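You operate a simulated robot arm through the tools that you are given. There is no shell and no other tool.

You are at the controls of a simulated robot arm. One attempt, no reset.

TASK
Stack the three flat trays from the bench top in the blue box; lid back on.
Fine: the lid waits on the bench top meanwhile.

It is judged by the outcome, as a careful person would: the job done as asked, and still so three seconds after it is handed in. It fails if anything else is knocked over, pushed out of place, dropped, spilled or broken. A push-on lid holds only when it is set on centred and level and pressed home; a screw cap is set on level and turned clockwise until tight.

THE ROBOT
A 7-joint arm with a three-finger gripper, fixed in place. Base frame: the origin is at the foot of the arm, x ahead of it, y to its left, z up; the work surface is at about z = 0.88. Units: m, rad, N and s.
Its first joint turns from -2.897 to 2.897 rad. Payload 2.69 kg.
The TCP is the grasp point between the finger pads, 0.03 m short of the fingertips. In the tool frame z runs along the fingers and y along their closing line. The gripper opens to 0.128 m. The gripper's body begins 0.117 m behind the TCP.
Orientation is that of the tool frame in the base frame, as a unit quaternion [x, y, z, w]. With the fingers straight down and closing along the base's y, the tool's x points along the base's -x, its y along +y and its z along -z.

THE INTERFACE
- The arm moves only by the tool send_rows. Its arguments are lists of equal length, an entry for each row: "linear": the shift along the base's x, y, z in m, a list of three; "turn": the turn, a rotation vector about the base's x, y, z in degrees, a list of three; "hand": the finger opening in m, from 0 to 0.128. In form: {"linear": [[tx, ty, tz], ...], "turn": [[wx, wy, wz], ...], "hand": [hand, ...]}. A call has 1 to 20 rows; each row is the pose to reach, as a shift and turn from the pose commanded when the call began. A row lasts 0.2 s, in which the tool goes at most 0.05 m and 0.15 rad; a call with a longer step from one row to the next is refused whole, and so is a gripper value outside its range. A pose out of reach is approached as far as the arm can. The call stops where the force on the tool passes 40 N (or 10 N more than at its start, if that is more) or the arm is blocked; 0.2 s more then pass. Each finger halts on what it meets, pressing with about 20 N; the grip force reading is that of the motor and also rises with nothing between the fingers. The clock runs only during rows and for 0.2 s after the last one: add rows that repeat a pose to give the fingers time. The reply holds the time, the measured pose of the TCP, the force on the tool along the base axes, the opening and the grip force, in the units named above and with some noise, with the torque about the TCP (base axes, N m) and any sound that the robot's microphone picked up.
- Cameras (640 x 400 px; columns grow to the right, rows downward): "scene" is fixed at [0.2167, 0.6409, 1.6699]; the picture's right is [-0.63, -0.78, 0.00], its down [-0.55, 0.45, -0.70] and it looks along [0.54, -0.44, -0.71] (base axes); focal length 351 px, centre (320, 200). "wrist" rides on the gripper at [0.058, 0.054, -0.131] in the tool frame; the picture's right is [-0.68, 0.74, 0.00], its down [-0.62, -0.57, -0.55] and it looks along [-0.40, -0.37, 0.84] (tool axes); focal length 234 px, centre (320, 200). There is no depth. A picture from a camera that has moved, and an enlarged one, comes with that camera's place and axes in the base frame and with its lens. The place of the scene camera against the robot may be out by one fixed shift of up to 0.012 m in any direction.
- get_image(camera): a new picture of that camera. It takes no simulated time.
- slide_trunk(by): slides the trunk up (or, below 0, down) by that many m; the arm rides with it, the base frame stays. It gives what a move gives, with no picture.
- enlarge(camera, box): a new picture of the part [left, top, right, bottom] of that camera's present view, enlarged. It takes no simulated time.
- close_job(): hands the job in; it is judged then, once.

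Nothing tells you positions but the pictures and the camera data. Unless the task says otherwise, let go and move clear before handing in.

The tools are called after ">>>" as name(argument=value, ...) on one line, values as JSON. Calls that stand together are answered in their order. send_rows: Moves the arm, as the interface text tells. Its arguments: {"type":"object","properties":{"linear":{"type":"array","items":{"type":"array","items":{"type":"number"}}},"turn":{"type":"array","items":{"type":"array","items":{"type":"number"}}},"hand":{"type":"array","items":{"type":"number"}}},"required":["linear","turn","hand"]} The other tools are called the same way: slide_trunk (by) slides the trunk up or down; get_image (camera) takes a picture; enlarge (camera, box) takes an enlarged picture of a part of a camera's view; close_job () hands the job in.

At the start:

```text
t: 0.0
eef_pos: [0.6075, 0.3491, 1.336]
orientation: [0.0, 1.0, -0.001, 0.0]
contact_force: [0.0, -0.3, 0.5]
torque: [0.02, 0.01, 0.01]
grip_width: 0.1282
grip_force: 0.1
trunk travel left (down, up): [-0.15, 0.2]
```

scene: 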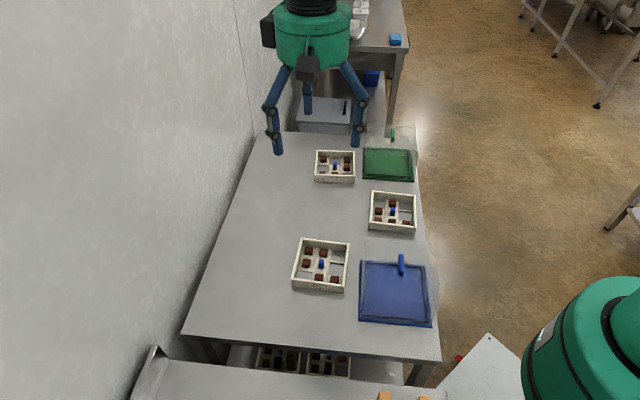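
wrist: 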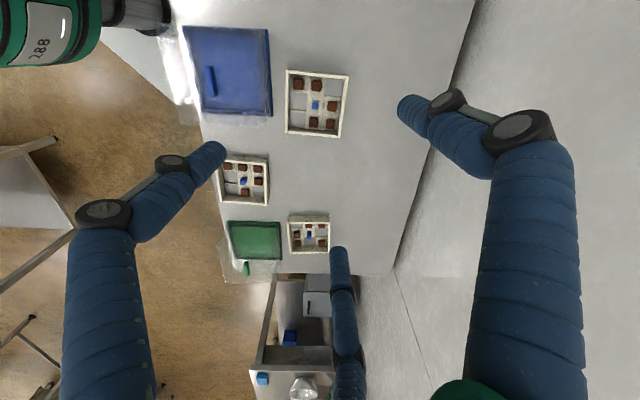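

I see a bench with three divided trays, a blue box with a blue lid (with handle) and a green box with a green lid; I'll look closer before moving.

>>> enlarge(camera="scene", box=[280, 220, 460, 340])

>>> enlarge(camera="scene", box=[280, 110, 460, 240])

>>> enlarge(camera="scene", box=[180, 300, 460, 400])

>>> enlarge(camera="wrist", box=[170, 10, 370, 150])

>>> enlarge(camera="wrist", box=[190, 140, 370, 290])

>>> enlarge(camera="scene", box=[240, 0, 420, 130])

```text
3.33 times, centred on (370, 280) of scene
camera zoom: at [0.2167, 0.6409, 1.6699], right [-0.63, -0.78, 0.0], down [-0.55, 0.45, -0.7], along [0.54, -0.44, -0.71], focal length 1172 px, centre (153, -67)
```

zoom: 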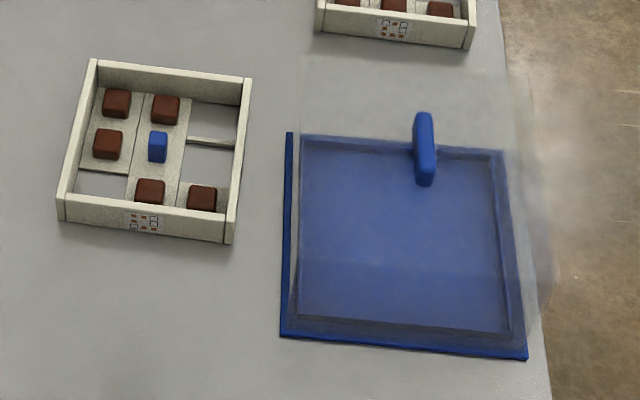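

```text
3.08 times, centred on (370, 175) of scene
camera zoom: at [0.2167, 0.6409, 1.6699], right [-0.63, -0.78, 0.0], down [-0.55, 0.45, -0.7], along [0.54, -0.44, -0.71], focal length 1081 px, centre (166, 277)
```

zoom: 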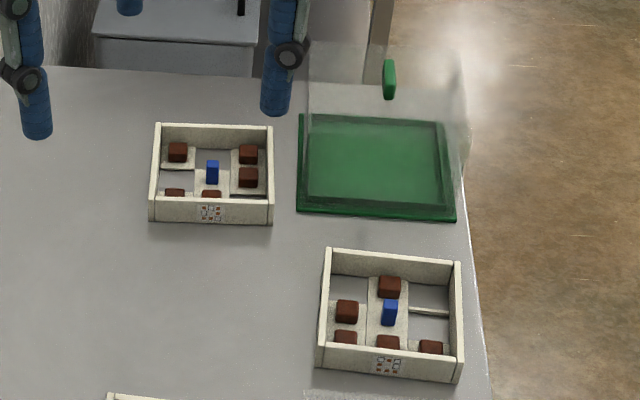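

```text
2.29 times, centred on (320, 350) of scene
camera zoom: at [0.2167, 0.6409, 1.6699], right [-0.63, -0.78, 0.0], down [-0.55, 0.45, -0.7], along [0.54, -0.44, -0.71], focal length 803 px, centre (320, -143)
```

zoom: 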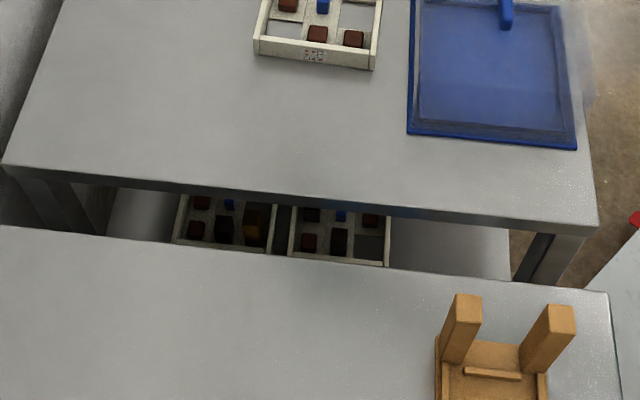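

```text
2.86 times, centred on (270, 80) of wrist
camera zoom: at [0.5499, 0.4027, 1.4666], right [0.68, 0.74, 0.0], down [0.62, -0.57, 0.55], along [0.4, -0.37, -0.84], focal length 669 px, centre (463, 543)
```

zoom: 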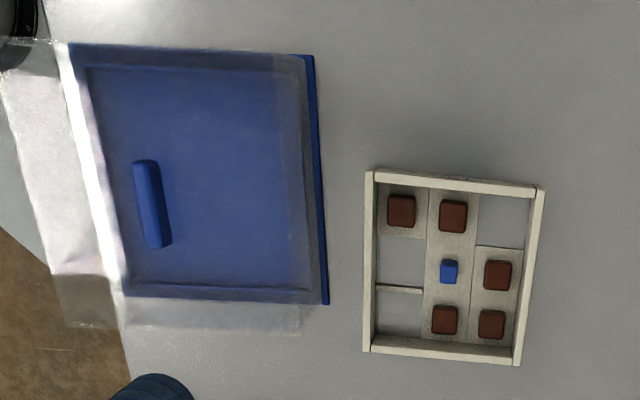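

```text
2.67 times, centred on (280, 215) of wrist
camera zoom: at [0.5499, 0.4027, 1.4666], right [0.68, 0.74, 0.0], down [0.62, -0.57, 0.55], along [0.4, -0.37, -0.84], focal length 624 px, centre (427, 160)
```

zoom: 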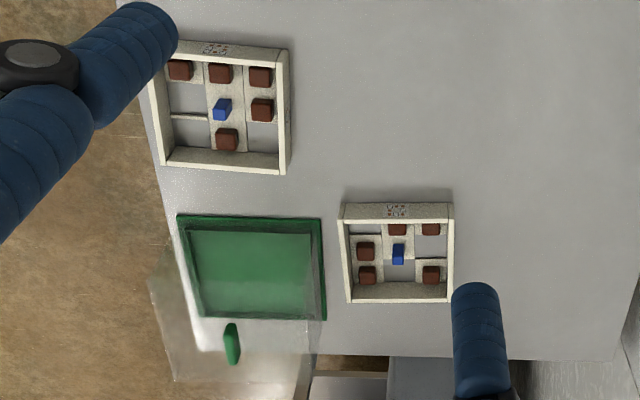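

```text
3.08 times, centred on (330, 65) of scene
camera zoom: at [0.2167, 0.6409, 1.6699], right [-0.63, -0.78, 0.0], down [-0.55, 0.45, -0.7], along [0.54, -0.44, -0.71], focal length 1081 px, centre (289, 615)
```

zoom: 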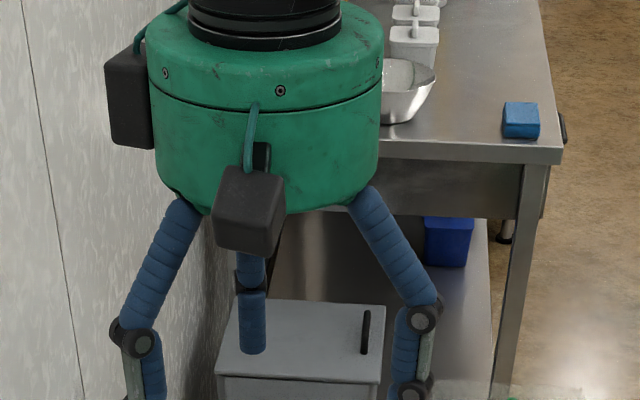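

The blue box looks like a blue base with a clear body and a blue-handled top near (0.457, 0.225); the bench is turned about 45° to the base frame, and each tray has a small blue post in its centre. I'll move above the box for a closer look, and watch how the gripper itself appears.

>>> send_rows(linear=[[-0.03, -0.02, 0], [-0.06, -0.045, 0], [-0.09, -0.07, 0], [-0.12, -0.095, 0], [-0.15, -0.12, 0], [-0.15, -0.12, -0.03], [-0.15, -0.12, -0.06]], turn=[[0, 0, 0], [0, 0, 0], [0, 0, 0], [0, 0, 0], [0, 0, 0], [0, 0, 0], [0, 0, 0]], hand=[0.128, 0.128, 0.128, 0.128, 0.09, 0.06, 0.06])

>>> get_image(camera="wrist")

>>> get_image(camera="scene")

```text
t: 1.6
eef_pos: [0.4577, 0.2289, 1.2759]
orientation: [0.0, 1.0, 0.0, 0.0]
contact_force: [0.3, 1.0, -1.0]
torque: [-0.05, 0.08, 0.01]
grip_width: 0.0599
grip_force: 0.0
trunk travel left (down, up): [-0.15, 0.2]
```

```text
taken
camera wrist: at [0.4005, 0.2831, 1.406], right [0.68, 0.74, 0.0], down [0.62, -0.56, 0.55], along [0.4, -0.37, -0.84], focal length 234 px, centre (320, 200)
```

wrist: 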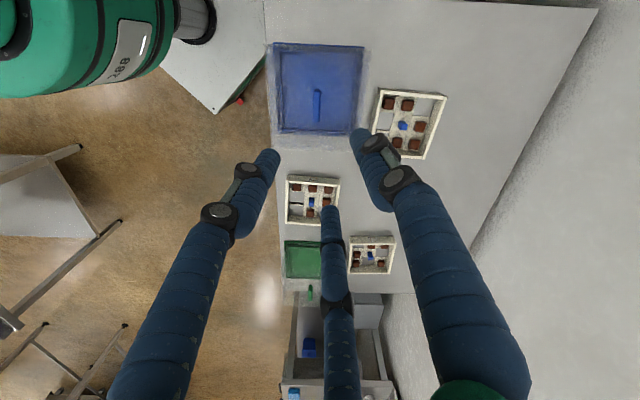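

```text
taken
```

scene: 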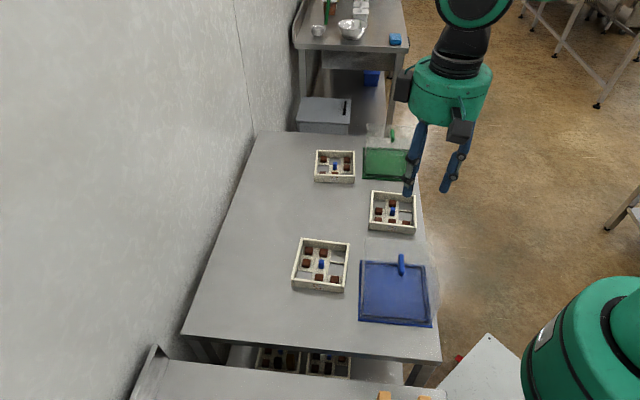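

The view confirms the box sits almost straight below the TCP, with its handle bar running along the bench's long direction. I'll enlarge the box and trays from this viewpoint.

>>> enlarge(camera="wrist", box=[255, 35, 375, 155])

>>> enlarge(camera="wrist", box=[360, 75, 460, 170])

>>> enlarge(camera="scene", box=[340, 225, 460, 335])

>>> enlarge(camera="scene", box=[280, 225, 360, 300])

>>> enlarge(camera="scene", box=[355, 175, 435, 245])

>>> enlarge(camera="scene", box=[300, 110, 430, 195])

```text
3.33 times, centred on (315, 95) of wrist
camera zoom: at [0.4005, 0.2831, 1.406], right [0.68, 0.74, 0.0], down [0.62, -0.56, 0.55], along [0.4, -0.37, -0.84], focal length 781 px, centre (337, 550)
```

zoom: 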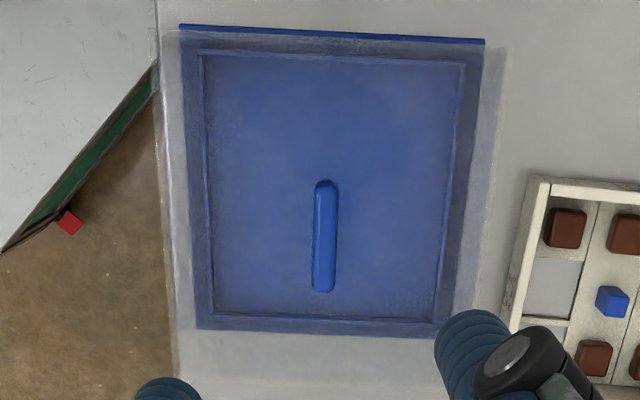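

```text
4.21 times, centred on (410, 122) of wrist
camera zoom: at [0.4005, 0.2831, 1.406], right [0.68, 0.74, 0.0], down [0.62, -0.56, 0.55], along [0.4, -0.37, -0.84], focal length 986 px, centre (-59, 526)
```

zoom: 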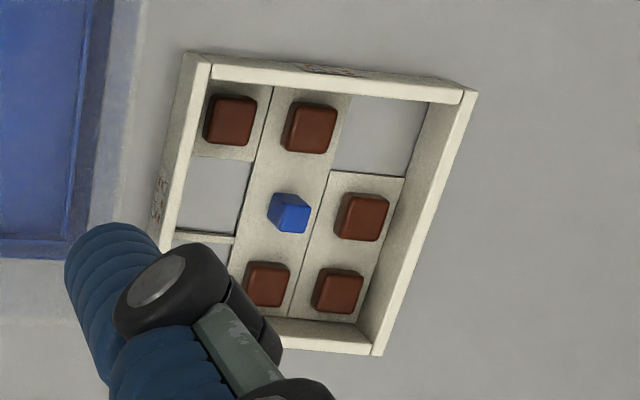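

```text
3.64 times, centred on (400, 280) of scene
camera zoom: at [0.2167, 0.6409, 1.6699], right [-0.63, -0.78, 0.0], down [-0.55, 0.45, -0.7], along [0.54, -0.44, -0.71], focal length 1278 px, centre (29, -91)
```

zoom: 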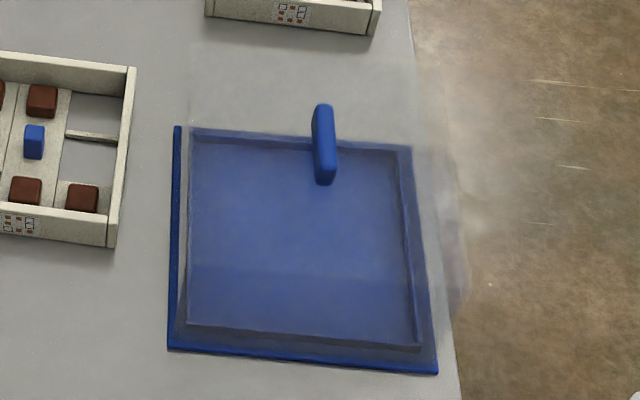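

```text
5.33 times, centred on (320, 262) of scene
camera zoom: at [0.2167, 0.6409, 1.6699], right [-0.63, -0.78, 0.0], down [-0.55, 0.45, -0.7], along [0.54, -0.44, -0.71], focal length 1874 px, centre (320, -133)
```

zoom: 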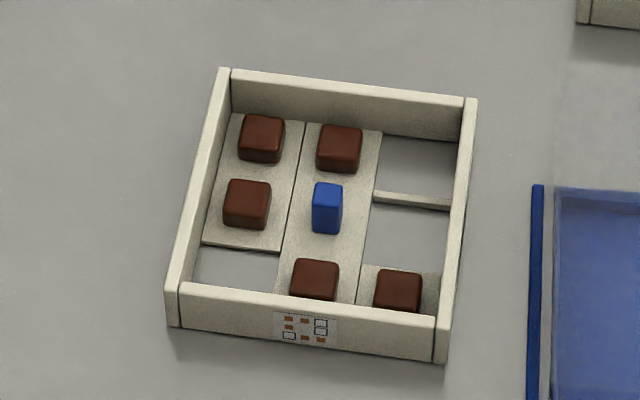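

```text
5.71 times, centred on (395, 210) of scene
camera zoom: at [0.2167, 0.6409, 1.6699], right [-0.63, -0.78, 0.0], down [-0.55, 0.45, -0.7], along [0.54, -0.44, -0.71], focal length 2008 px, centre (-109, 143)
```

zoom: 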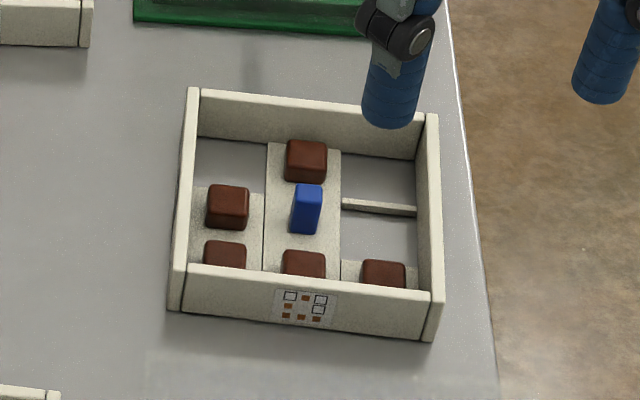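

```text
4.71 times, centred on (365, 152) of scene
camera zoom: at [0.2167, 0.6409, 1.6699], right [-0.63, -0.78, 0.0], down [-0.55, 0.45, -0.7], along [0.54, -0.44, -0.71], focal length 1654 px, centre (108, 424)
```

zoom: 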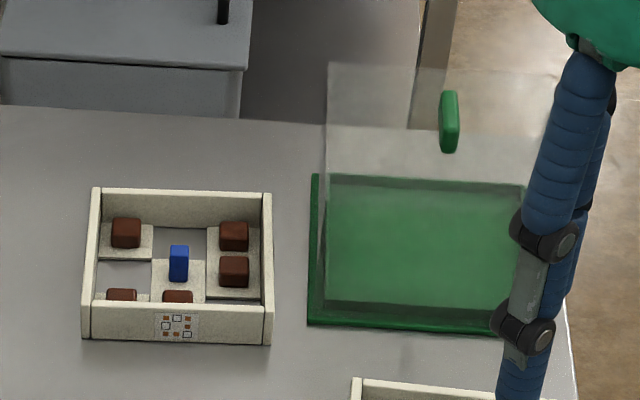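

The box appears to be a blue base plate with a clear cover about 9 cm tall carrying the blue bar handle; I need a side view to see whether the walls belong to the lid. I'll yaw −45° (needed for the handle anyway), back off in +y, then tilt for a low look.

>>> send_rows(linear=[[0, 0.03, 0], [0, 0.06, 0], [0, 0.09, 0], [0, 0.12, 0], [0, 0.15, 0], [0, 0.17, 0]], turn=[[0, 0, -7.5], [0, 0, -15], [0, 0, -22.5], [0, 0, -30], [0, 0, -37.5], [0, 0, -45]], hand=[0.06, 0.06, 0.06, 0.06, 0.06, 0.06])

>>> send_rows(linear=[[0, 0, -0.04], [0, 0, -0.08], [0, 0, -0.12], [0, 0, -0.16], [0, 0, -0.2], [0, 0, -0.22]], turn=[[-5, 0, 0], [-10, 0, 0], [-15, 0, 0], [-20, 0, 0], [-25, 0, 0], [-30, 0, 0]], hand=[0.06, 0.06, 0.06, 0.06, 0.06, 0.06])

>>> get_image(camera="wrist")

>>> get_image(camera="scene")

```text
t: 3.0
eef_pos: [0.4573, 0.3994, 1.2772]
orientation: [0.383, 0.924, 0.0, 0.001]
contact_force: [0.1, 0.1, 0.8]
torque: [-0.01, 0.04, 0.0]
grip_width: 0.06
grip_force: 0.1
trunk travel left (down, up): [-0.15, 0.2]
```

```text
t: 4.4
eef_pos: [0.4564, 0.3983, 1.0558]
orientation: [0.37, 0.892, -0.239, 0.099]
contact_force: [0.3, -0.6, 0.6]
torque: [0.0, -0.01, 0.01]
grip_width: 0.0599
grip_force: 0.0
trunk travel left (down, up): [-0.15, 0.2]
```

```text
taken
camera wrist: at [0.4546, 0.5327, 1.129], right [1.0, 0.04, -0.02], down [0.04, -0.45, 0.89], along [0.02, -0.89, -0.45], focal length 234 px, centre (320, 200)
```

wrist: 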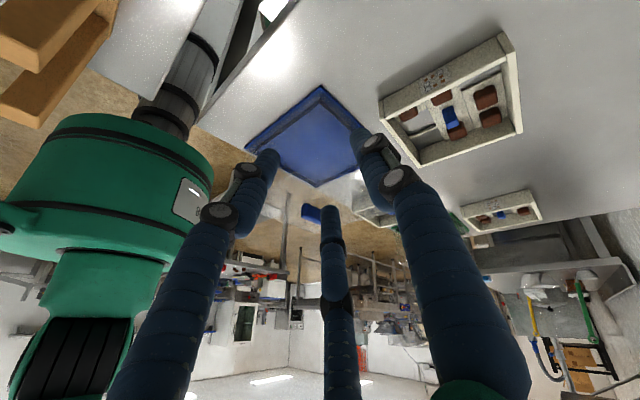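

```text
taken
```

scene: 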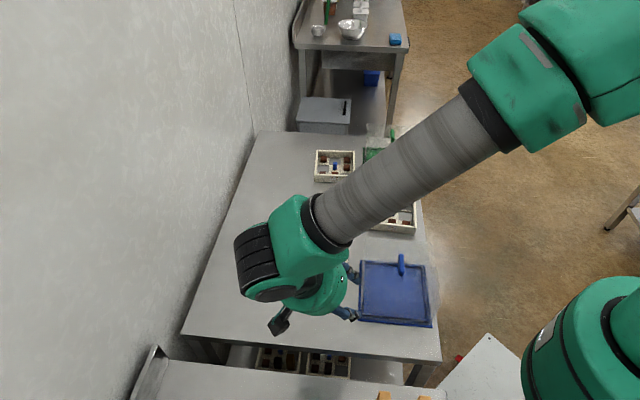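

>>> enlarge(camera="wrist", box=[230, 70, 380, 240])

>>> enlarge(camera="wrist", box=[360, 20, 560, 180])

>>> enlarge(camera="wrist", box=[0, 0, 200, 140])

```text
2.35 times, centred on (305, 155) of wrist
camera zoom: at [0.4546, 0.5327, 1.129], right [1.0, 0.04, -0.02], down [0.04, -0.45, 0.89], along [0.02, -0.89, -0.45], focal length 551 px, centre (355, 306)
```

zoom: 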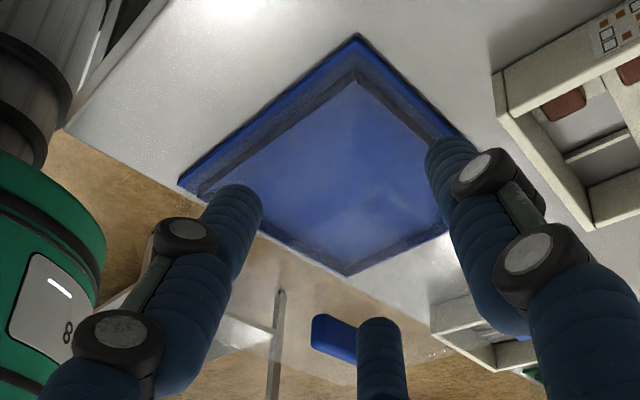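

```text
2.50 times, centred on (460, 100) of wrist
camera zoom: at [0.4546, 0.5327, 1.129], right [1.0, 0.04, -0.02], down [0.04, -0.45, 0.89], along [0.02, -0.89, -0.45], focal length 585 px, centre (-30, 450)
```

zoom: 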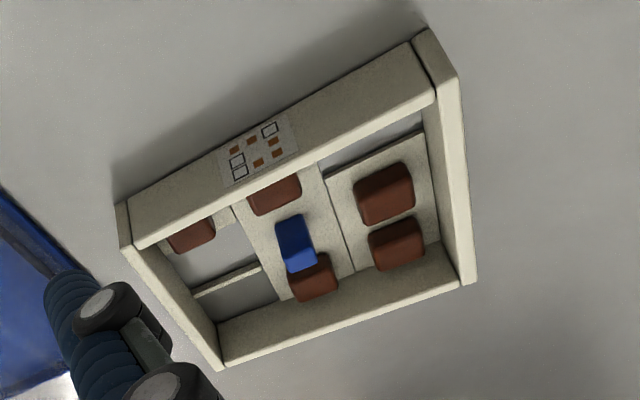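

```text
2.86 times, centred on (100, 70) of wrist
camera zoom: at [0.4546, 0.5327, 1.129], right [1.0, 0.04, -0.02], down [0.04, -0.45, 0.89], along [0.02, -0.89, -0.45], focal length 669 px, centre (949, 571)
```

zoom: 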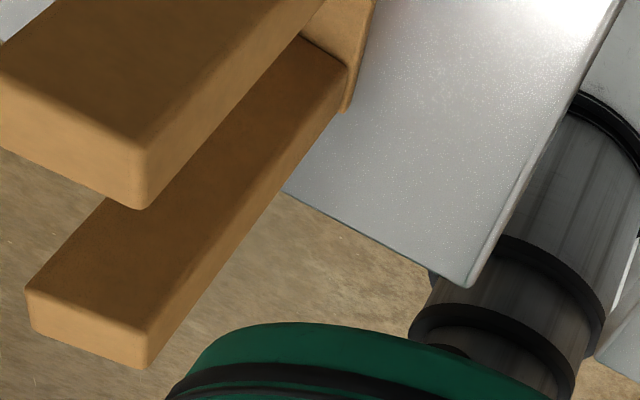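

From the side I can see the clear cover over the blue plate, the wooden fork on the neighbouring table (must stay clear of it), and that the tray posts sit slightly below the tray rims. The drawn gripper shows three legs while the description says two fingers, so I'll go to an open bench area (where the lid will wait) and test which is physically real by a careful tilted touch.

>>> send_rows(linear=[[0, 0, 0.04], [0, 0, 0.08], [0, 0, 0.12], [0, 0, 0.16], [0, 0, 0.19], [0, 0, 0.2]], turn=[[5, 0, 0], [10, 0, 0], [15, 0, 0], [20, 0, 0], [25, 0, 0], [30, 0, 0]], hand=[0.08, 0.1, 0.12, 0.128, 0.128, 0.128])

>>> send_rows(linear=[[0.035, -0.022, 0], [0.07, -0.045, 0], [0.105, -0.068, 0], [0.14, -0.09, 0], [0.175, -0.114, 0], [0.21, -0.137, 0], [0.245, -0.16, 0], [0.28, -0.185, 0], [0.305, -0.205, 0], [0.322, -0.216, 0]], turn=[[0, 0, 0], [0, 0, 0], [0, 0, 0], [0, 0, 0], [0, 0, 0], [0, 0, 0], [0, 0, 0], [0, 0, 0], [0, 0, 0], [0, 0, 0]], hand=[0.128, 0.128, 0.128, 0.128, 0.128, 0.128, 0.128, 0.128, 0.128, 0.128])

>>> get_image(camera="wrist")

>>> get_image(camera="scene")

```text
t: 5.8
eef_pos: [0.4575, 0.3988, 1.257]
orientation: [0.383, 0.924, 0.0, 0.0]
contact_force: [-0.1, -0.1, 1.0]
torque: [0.01, -0.02, 0.01]
grip_width: 0.128
grip_force: 0.0
trunk travel left (down, up): [-0.15, 0.2]
```

```text
t: 8.0
eef_pos: [0.7793, 0.183, 1.2566]
orientation: [0.383, 0.924, 0.0, 0.0]
contact_force: [-0.5, 0.3, -0.8]
torque: [-0.02, -0.02, -0.02]
grip_width: 0.1282
grip_force: 0.1
trunk travel left (down, up): [-0.15, 0.2]
```

```text
taken
camera wrist: at [0.7777, 0.2617, 1.3863], right [1.0, 0.04, 0.0], down [0.04, -0.84, 0.55], along [0.02, -0.55, -0.84], focal length 234 px, centre (320, 200)
```

wrist: 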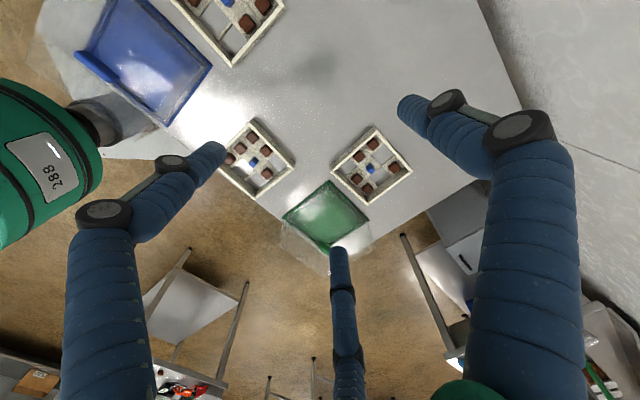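

```text
taken
```

scene: 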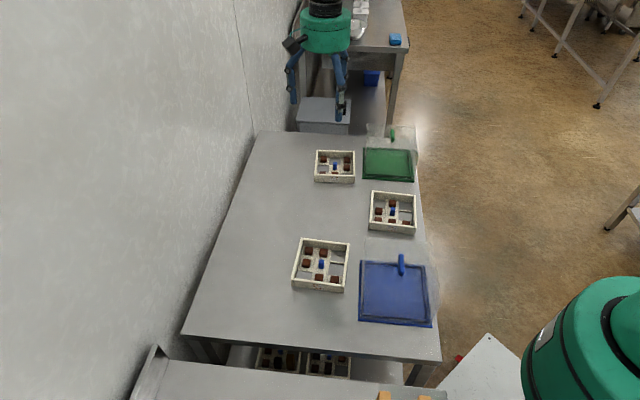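

The area below is clear of trays. Now lowering, tilting 20° about the closing line, and creeping down to see whether the drawn extra legs make contact before the two stated fingers would.

>>> send_rows(linear=[[0, 0, -0.04], [0, 0, -0.08], [0, 0, -0.12], [0, 0, -0.16], [0, 0, -0.2], [0, 0, -0.24], [0, 0, -0.27], [0, 0, -0.28]], turn=[[0, 0, 0], [2.1, 2.1, 0], [4.24, 4.24, 0], [6.4, 6.4, 0], [8.5, 8.5, 0], [10.6, 10.6, 0], [12.7, 12.7, 0], [14.14, 14.14, 0]], hand=[0.128, 0.128, 0.128, 0.128, 0.128, 0.128, 0.128, 0.128])

>>> send_rows(linear=[[0, 0, -0.01], [0, 0, -0.02], [0, 0, -0.03], [0, 0, -0.036], [0, 0, -0.04], [0, 0, -0.044], [0, 0, -0.048], [0, 0, -0.052]], turn=[[0, 0, 0], [0, 0, 0], [0, 0, 0], [0, 0, 0], [0, 0, 0], [0, 0, 0], [0, 0, 0], [0, 0, 0]], hand=[0.128, 0.128, 0.128, 0.128, 0.128, 0.128, 0.128, 0.128])

>>> get_image(camera="scene")

>>> get_image(camera="wrist")

```text
t: 9.8
eef_pos: [0.7795, 0.1828, 0.976]
orientation: [0.377, 0.91, 0.066, -0.16]
contact_force: [-0.6, -0.4, 0.4]
torque: [-0.02, 0.02, 0.0]
grip_width: 0.1281
grip_force: 0.1
trunk travel left (down, up): [-0.15, 0.2]
```

```text
t: 11.6
eef_pos: [0.7792, 0.1843, 0.9249]
orientation: [0.377, 0.91, 0.066, -0.161]
contact_force: [-0.6, 0.8, 0.5]
torque: [-0.01, -0.03, 0.02]
grip_width: 0.1278
grip_force: 0.0
trunk travel left (down, up): [-0.15, 0.2]
```

```text
taken
```

scene: 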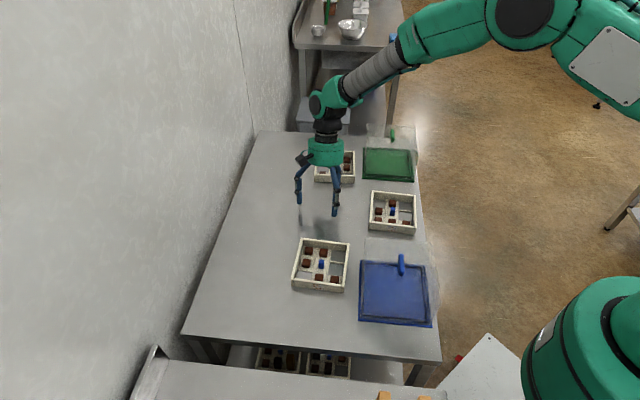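

```text
taken
camera wrist: at [0.8114, 0.228, 1.0666], right [0.97, 0.07, -0.23], down [0.14, -0.94, 0.3], along [-0.2, -0.33, -0.92], focal length 234 px, centre (320, 200)
```

wrist: 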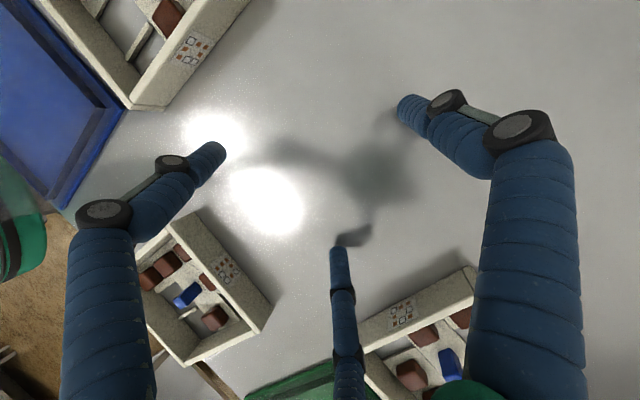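

No contact yet at 0.925. I'll creep a little lower to around 0.914, still just above where the two stated fingers would touch.

>>> send_rows(linear=[[0, 0, -0.002], [0, 0, -0.004], [0, 0, -0.006], [0, 0, -0.008], [0, 0, -0.01]], turn=[[0, 0, 0], [0, 0, 0], [0, 0, 0], [0, 0, 0], [0, 0, 0]], hand=[0.128, 0.128, 0.128, 0.128, 0.128])

>>> get_image(camera="wrist")

>>> enlarge(camera="scene", box=[270, 130, 370, 230])

```text
t: 12.8
eef_pos: [0.7795, 0.1811, 0.9177]
orientation: [0.377, 0.91, 0.068, -0.159]
contact_force: [-5.8, -14.5, 27.4]
torque: [-2.37, -0.23, -0.57]
grip_width: 0.1285
grip_force: 0.3
trunk travel left (down, up): [-0.15, 0.2]
```

```text
taken
camera wrist: at [0.8112, 0.2268, 1.0601], right [0.97, 0.07, -0.23], down [0.14, -0.94, 0.31], along [-0.19, -0.33, -0.92], focal length 234 px, centre (320, 200)
```

wrist: 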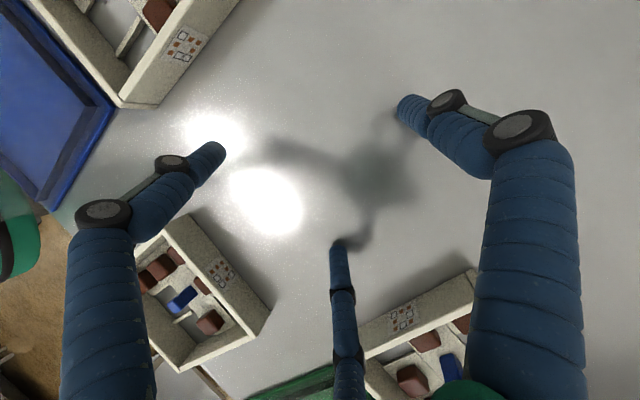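

```text
4.00 times, centred on (320, 180) of scene
camera zoom: at [0.2167, 0.6409, 1.6699], right [-0.63, -0.78, 0.0], down [-0.55, 0.45, -0.7], along [0.54, -0.44, -0.71], focal length 1406 px, centre (320, 280)
```

zoom: 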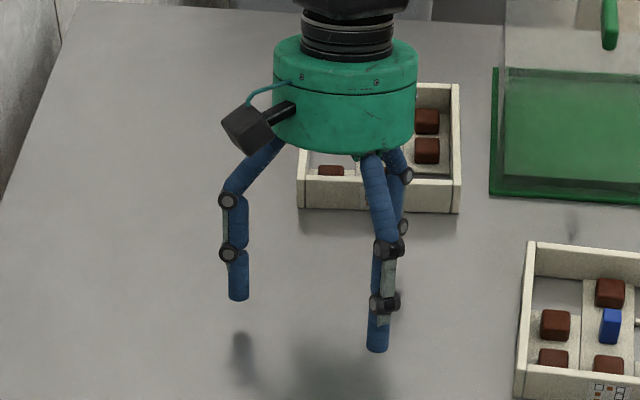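

The touch happened early (0.918), and the torque reading places the contact at the third drawn leg, so the gripper really does have three fingers as pictured, not two. I'll lift off, level out, and measure the finger geometry at several openings before planning grasps.

>>> send_rows(linear=[[0, 0, 0.02], [0, 0, 0.05], [0, 0, 0.08], [0, 0, 0.1], [0, 0, 0.12], [0, 0, 0.14]], turn=[[0, 0, 0], [-3, -3, 0], [-6, -6, 0], [-9, -9, 0], [-12, -12, 0], [-14.14, -14.14, 0]], hand=[0.128, 0.128, 0.1, 0.06, 0.03, 0.03])

>>> get_image(camera="wrist")

>>> send_rows(linear=[[0, 0, 0], [0, 0, 0], [0, 0, 0]], turn=[[0, 0, 0], [0, 0, 0], [0, 0, 0]], hand=[0.0, 0.0, 0.0])

>>> get_image(camera="wrist")

>>> enlarge(camera="scene", box=[270, 90, 370, 190])

```text
t: 14.2
eef_pos: [0.7789, 0.1842, 1.0547]
orientation: [0.382, 0.924, -0.001, 0.0]
contact_force: [0.2, 1.2, 0.0]
torque: [0.01, 0.0, -0.02]
grip_width: 0.03
grip_force: 0.1
trunk travel left (down, up): [-0.15, 0.2]
```

```text
taken
camera wrist: at [0.7765, 0.2627, 1.1846], right [1.0, 0.04, 0.0], down [0.04, -0.83, 0.55], along [0.02, -0.55, -0.84], focal length 234 px, centre (320, 200)
```

wrist: 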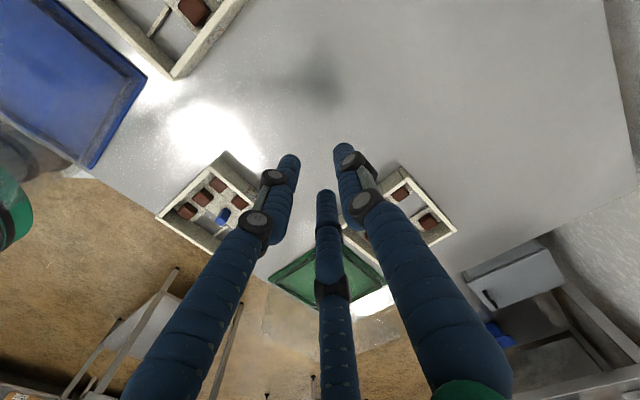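

```text
t: 15.0
eef_pos: [0.7786, 0.1837, 1.0539]
orientation: [0.383, 0.924, 0.0, 0.0]
contact_force: [-0.3, -0.4, -0.2]
torque: [-0.01, 0.0, -0.02]
grip_width: 0.0019
grip_force: 19.9
trunk travel left (down, up): [-0.15, 0.2]
```

```text
taken
camera wrist: at [0.7766, 0.2629, 1.1846], right [1.0, 0.04, 0.0], down [0.04, -0.84, 0.55], along [0.02, -0.55, -0.84], focal length 234 px, centre (320, 200)
```

wrist: 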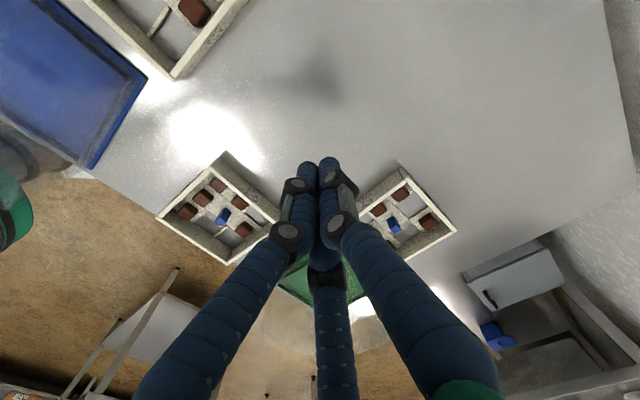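

```text
4.00 times, centred on (320, 140) of scene
camera zoom: at [0.2167, 0.6409, 1.6699], right [-0.63, -0.78, 0.0], down [-0.55, 0.45, -0.7], along [0.54, -0.44, -0.71], focal length 1406 px, centre (320, 440)
```

zoom: 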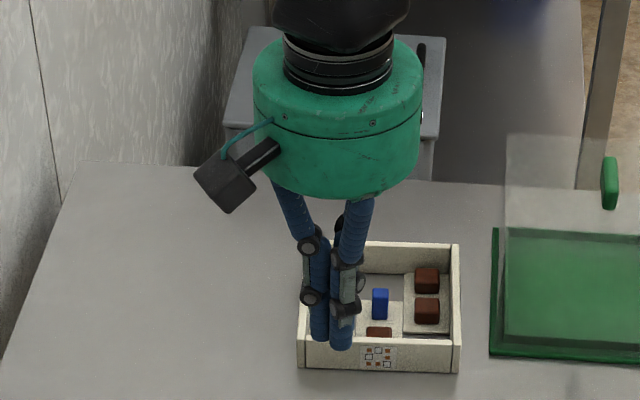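

All three finger tips match a three-jaw model (tip radius = opening/2 + 8 mm, at tool angles +90°, −30°, −150°, 3 cm beyond TCP). The early touch also suggests the bench is nearer z = 0.867, so I'll do a gentle vertical touch with closed fingers to calibrate it.

>>> send_rows(linear=[[0, 0, -0.04], [0, 0, -0.08], [0, 0, -0.12], [0, 0, -0.135], [0, 0, -0.14], [0, 0, -0.143], [0, 0, -0.146], [0, 0, -0.149], [0, 0, -0.152], [0, 0, -0.155], [0, 0, -0.158], [0, 0, -0.161]], turn=[[0, 0, 0], [0, 0, 0], [0, 0, 0], [0, 0, 0], [0, 0, 0], [0, 0, 0], [0, 0, 0], [0, 0, 0], [0, 0, 0], [0, 0, 0], [0, 0, 0], [0, 0, 0]], hand=[0.01, 0.01, 0.01, 0.01, 0.01, 0.01, 0.01, 0.01, 0.01, 0.01, 0.01, 0.01])

```text
t: 17.1
eef_pos: [0.7807, 0.183, 0.9072]
orientation: [0.381, 0.925, 0.002, 0.003]
contact_force: [-10.2, -5.3, 18.7]
torque: [-0.11, 0.64, 0.27]
grip_width: 0.0127
grip_force: 1.5
trunk travel left (down, up): [-0.15, 0.2]
stopped in row 10: the force on the tool passed its limit at 45 N (the readings are from after the stop); the commanded pose is now the measured one
```

Bench contact came at TCP ≈ 0.908 with closed fingers, so bench z ≈ 0.879. Now I'll hover over trays 2 and 3 in turn to map their posts, cubes and free cells.

>>> send_rows(linear=[[0, 0, 0.03], [0, 0, 0.08], [0, 0, 0.13], [0, 0, 0.173], [-0.035, -0.04, 0.173], [-0.07, -0.08, 0.173], [-0.105, -0.12, 0.173], [-0.145, -0.164, 0.173]], turn=[[0, 0, 0], [0, 0, 0], [0, 0, 0], [0, 0, 0], [0, 0, 0], [0, 0, 0], [0, 0, 0], [0, 0, 0]], hand=[0.01, 0.01, 0.01, 0.01, 0.01, 0.01, 0.01, 0.01])

>>> enlarge(camera="wrist", box=[240, 40, 400, 180])

>>> get_image(camera="wrist")

```text
refused: row 5 steps farther than a row can; nothing moved
```

```text
2.86 times, centred on (320, 110) of wrist
camera zoom: at [0.7775, 0.2617, 1.0384], right [1.0, 0.04, 0.01], down [0.03, -0.84, 0.55], along [0.03, -0.55, -0.84], focal length 669 px, centre (320, 457)
```

zoom: 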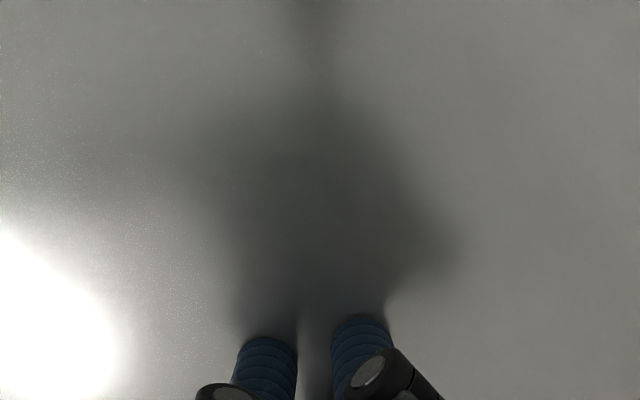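

```text
taken
camera wrist: at [0.7775, 0.2617, 1.0384], right [1.0, 0.04, 0.01], down [0.03, -0.84, 0.55], along [0.03, -0.55, -0.84], focal length 234 px, centre (320, 200)
```

wrist: 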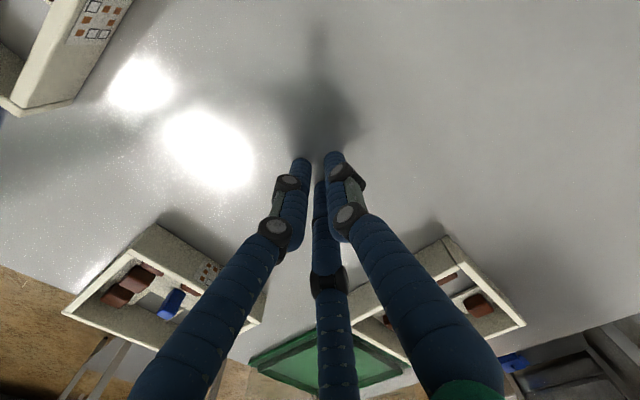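

One row was too long a step, so nothing moved; I'll resend with finer steps, going up first and then over tray 2.

>>> send_rows(linear=[[0, 0, 0.03], [0, 0, 0.075], [0, 0, 0.12], [0, 0, 0.165], [-0.03, -0.033, 0.173], [-0.06, -0.066, 0.173], [-0.09, -0.1, 0.173], [-0.12, -0.134, 0.173], [-0.145, -0.164, 0.173]], turn=[[0, 0, 0], [0, 0, 0], [0, 0, 0], [0, 0, 0], [0, 0, 0], [0, 0, 0], [0, 0, 0], [0, 0, 0], [0, 0, 0]], hand=[0.01, 0.01, 0.01, 0.01, 0.01, 0.01, 0.01, 0.01, 0.01])

>>> enlarge(camera="wrist", box=[240, 40, 400, 180])

>>> get_image(camera="wrist")

```text
t: 19.1
eef_pos: [0.6365, 0.0204, 1.0791]
orientation: [0.383, 0.924, 0.002, 0.002]
contact_force: [0.6, 0.2, -0.2]
torque: [0.01, 0.02, 0.01]
grip_width: 0.0101
grip_force: 0.1
trunk travel left (down, up): [-0.15, 0.2]
```

```text
2.86 times, centred on (320, 110) of wrist
camera zoom: at [0.6329, 0.0981, 1.2095], right [1.0, 0.04, 0.0], down [0.03, -0.84, 0.55], along [0.03, -0.55, -0.84], focal length 669 px, centre (320, 457)
```

zoom: 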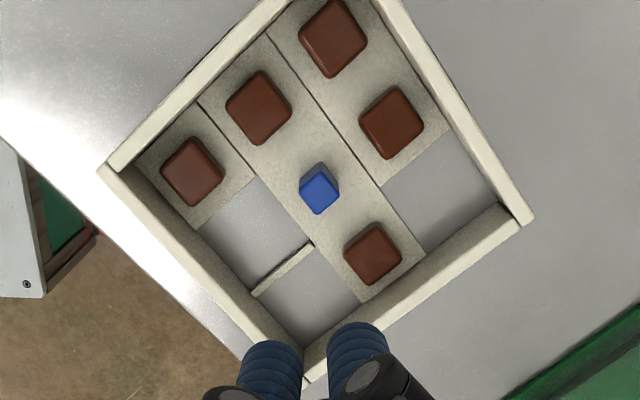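

```text
taken
camera wrist: at [0.6329, 0.0981, 1.2095], right [1.0, 0.04, 0.0], down [0.03, -0.84, 0.55], along [0.03, -0.55, -0.84], focal length 234 px, centre (320, 200)
```

wrist: 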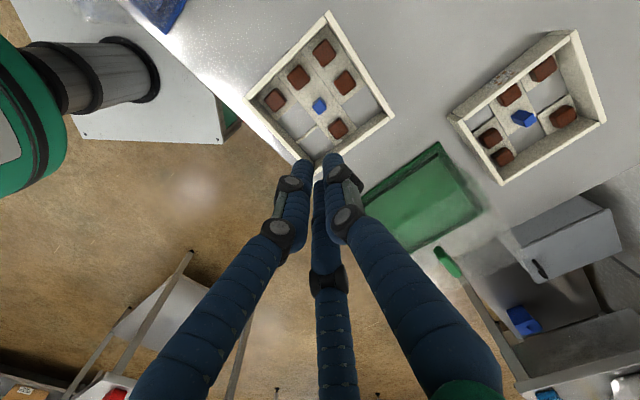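

Tray 2's map is clear: cubes next to its post on three sides, a hole on its −f2 side, so three fingers fit best with yaw +15° (fingers at base angles 105°, −15°, −135°), which also suits the lid's bar handle. Next I'll hover over the blue box at that yaw and measure the handle.

>>> send_rows(linear=[[0, 0, 0.04], [0, 0, 0.08], [-0.02, 0.023, 0.12], [-0.045, 0.052, 0.12], [-0.07, 0.081, 0.12], [-0.095, 0.11, 0.12], [-0.12, 0.139, 0.12], [-0.145, 0.168, 0.12], [-0.165, 0.19, 0.12], [-0.1795, 0.207, 0.12]], turn=[[0, 0, 6], [0, 0, 12], [0, 0, 18], [0, 0, 24], [0, 0, 30], [0, 0, 36], [0, 0, 42], [0, 0, 48], [0, 0, 54], [0, 0, 60]], hand=[0.01, 0.01, 0.01, 0.01, 0.01, 0.01, 0.01, 0.01, 0.01, 0.01])

>>> get_image(camera="wrist")

>>> enlarge(camera="wrist", box=[240, 40, 400, 180])

```text
refused: row 3 steps farther than a row can; nothing moved
```

```text
taken
camera wrist: at [0.6329, 0.0981, 1.2095], right [1.0, 0.04, 0.0], down [0.03, -0.84, 0.55], along [0.03, -0.55, -0.84], focal length 234 px, centre (320, 200)
```

wrist: 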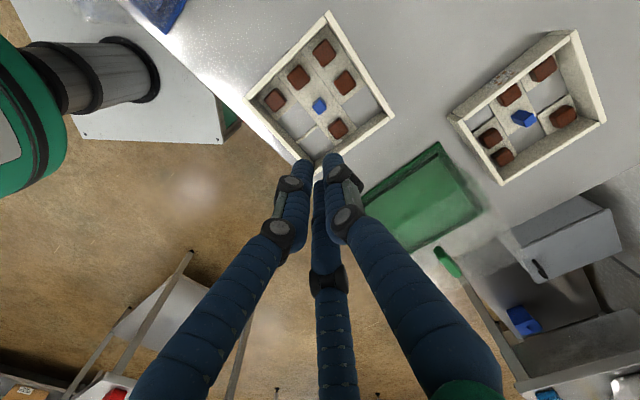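

```text
2.86 times, centred on (320, 110) of wrist
camera zoom: at [0.6329, 0.0981, 1.2095], right [1.0, 0.04, 0.0], down [0.03, -0.84, 0.55], along [0.03, -0.55, -0.84], focal length 669 px, centre (320, 457)
```

zoom: 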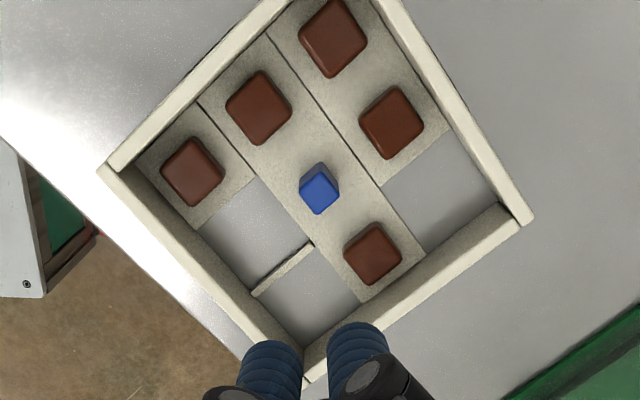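

Again one row was slightly too long; still hovering over tray 2. I'll resend with each step safely under 5 cm.

>>> send_rows(linear=[[0, 0, 0.04], [0, 0, 0.08], [0, 0, 0.12], [-0.022, 0.026, 0.12], [-0.05, 0.058, 0.12], [-0.078, 0.09, 0.12], [-0.106, 0.122, 0.12], [-0.134, 0.154, 0.12], [-0.16, 0.184, 0.12], [-0.1795, 0.207, 0.12]], turn=[[0, 0, 6], [0, 0, 12], [0, 0, 18], [0, 0, 24], [0, 0, 30], [0, 0, 36], [0, 0, 42], [0, 0, 48], [0, 0, 54], [0, 0, 60]], hand=[0.01, 0.01, 0.01, 0.01, 0.01, 0.01, 0.01, 0.01, 0.01, 0.01])

>>> get_image(camera="wrist")

>>> enlarge(camera="wrist", box=[240, 40, 400, 180])

```text
t: 21.3
eef_pos: [0.4557, 0.2265, 1.1992]
orientation: [-0.131, 0.991, 0.002, 0.001]
contact_force: [0.2, -0.4, 0.3]
torque: [0.01, -0.04, 0.0]
grip_width: 0.0097
grip_force: 0.0
trunk travel left (down, up): [-0.15, 0.2]
```

```text
taken
camera wrist: at [0.3862, 0.2628, 1.3293], right [0.46, 0.89, 0.0], down [0.74, -0.39, 0.55], along [0.49, -0.25, -0.84], focal length 234 px, centre (320, 200)
```

wrist: 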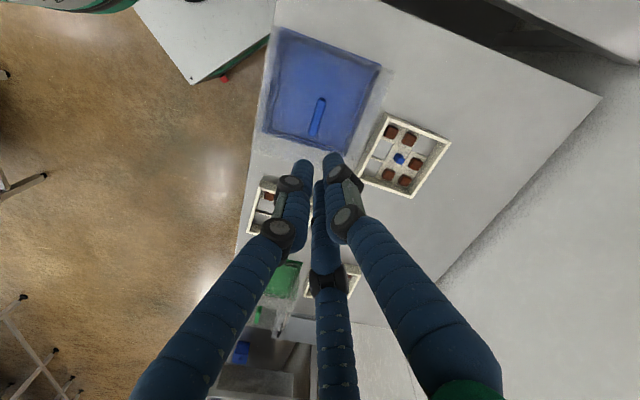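

```text
2.86 times, centred on (320, 110) of wrist
camera zoom: at [0.3862, 0.2628, 1.3293], right [0.46, 0.89, 0.0], down [0.74, -0.39, 0.55], along [0.49, -0.25, -0.84], focal length 669 px, centre (320, 457)
```

zoom: 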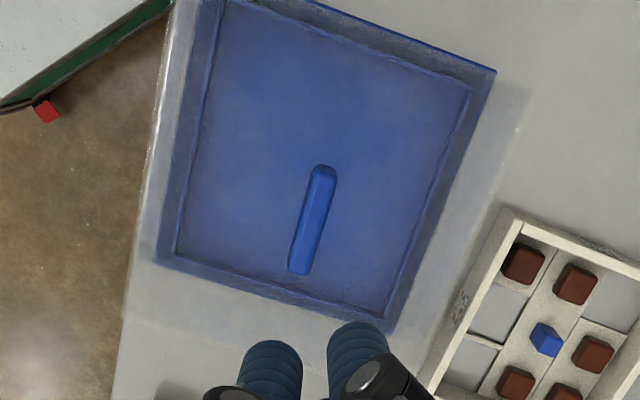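

The handle centre triangulates to about (0.455, 0.223, 0.995), matching the box centre. I'll zoom further to find the lid seam and handle edges.

>>> enlarge(camera="wrist", box=[300, 90, 340, 140])

>>> enlarge(camera="wrist", box=[250, 80, 310, 160])

>>> enlarge(camera="scene", box=[350, 220, 400, 260])

>>> enlarge(camera="scene", box=[400, 280, 450, 335])

>>> enlarge(camera="scene", box=[350, 280, 400, 335])

```text
8.00 times, centred on (320, 115) of wrist
camera zoom: at [0.3862, 0.2628, 1.3293], right [0.46, 0.89, 0.0], down [0.74, -0.39, 0.55], along [0.49, -0.25, -0.84], focal length 1873 px, centre (320, 880)
```

zoom: 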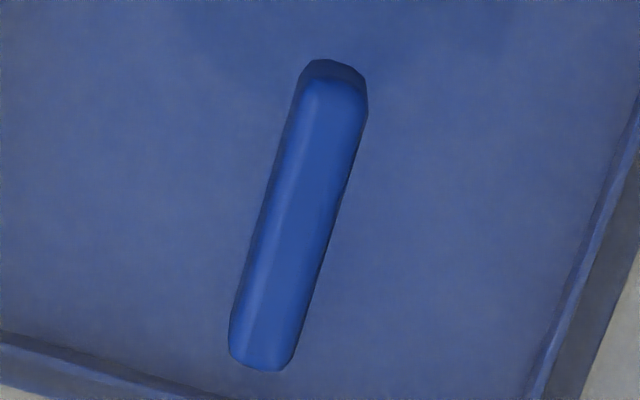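

```text
5.00 times, centred on (280, 120) of wrist
camera zoom: at [0.3862, 0.2628, 1.3293], right [0.46, 0.89, 0.0], down [0.74, -0.39, 0.55], along [0.49, -0.25, -0.84], focal length 1171 px, centre (520, 600)
```

zoom: 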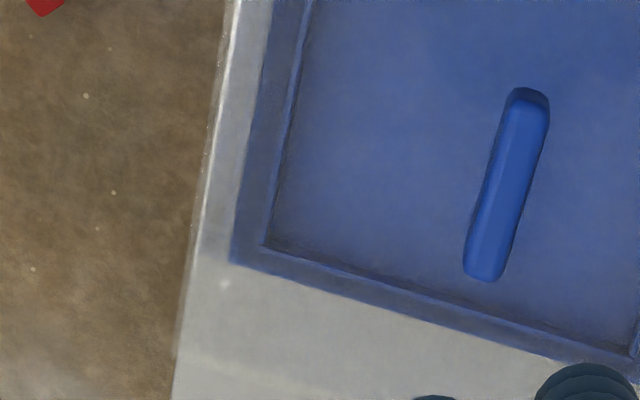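

```text
10.00 times, centred on (375, 240) of scene
camera zoom: at [0.2167, 0.6409, 1.6699], right [-0.63, -0.78, 0.0], down [-0.55, 0.45, -0.7], along [0.54, -0.44, -0.71], focal length 3514 px, centre (-230, -200)
```

zoom: 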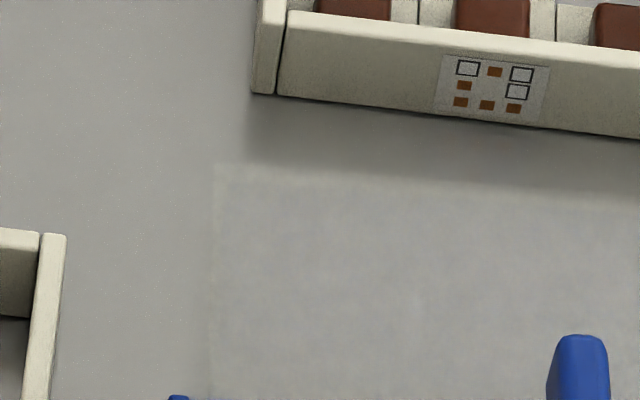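

```text
7.27 times, centred on (425, 308) of scene
camera zoom: at [0.2167, 0.6409, 1.6699], right [-0.63, -0.78, 0.0], down [-0.55, 0.45, -0.7], along [0.54, -0.44, -0.71], focal length 2556 px, centre (-444, -582)
```

zoom: 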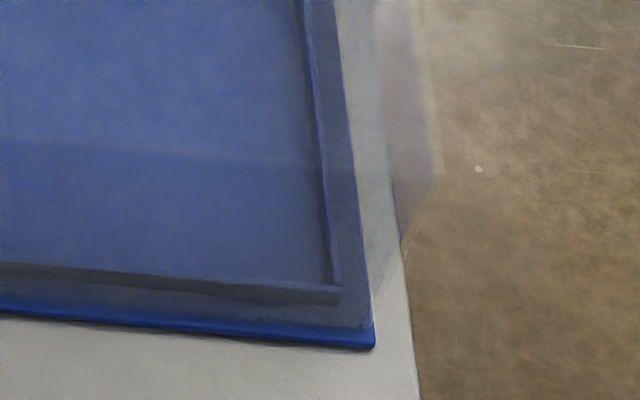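

```text
7.27 times, centred on (375, 308) of scene
camera zoom: at [0.2167, 0.6409, 1.6699], right [-0.63, -0.78, 0.0], down [-0.55, 0.45, -0.7], along [0.54, -0.44, -0.71], focal length 2556 px, centre (-80, -582)
```

zoom: 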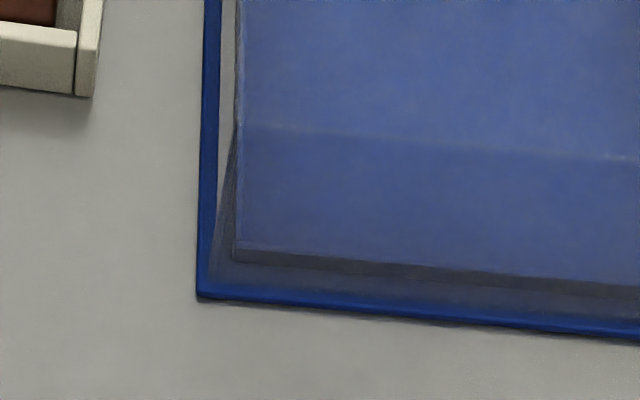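

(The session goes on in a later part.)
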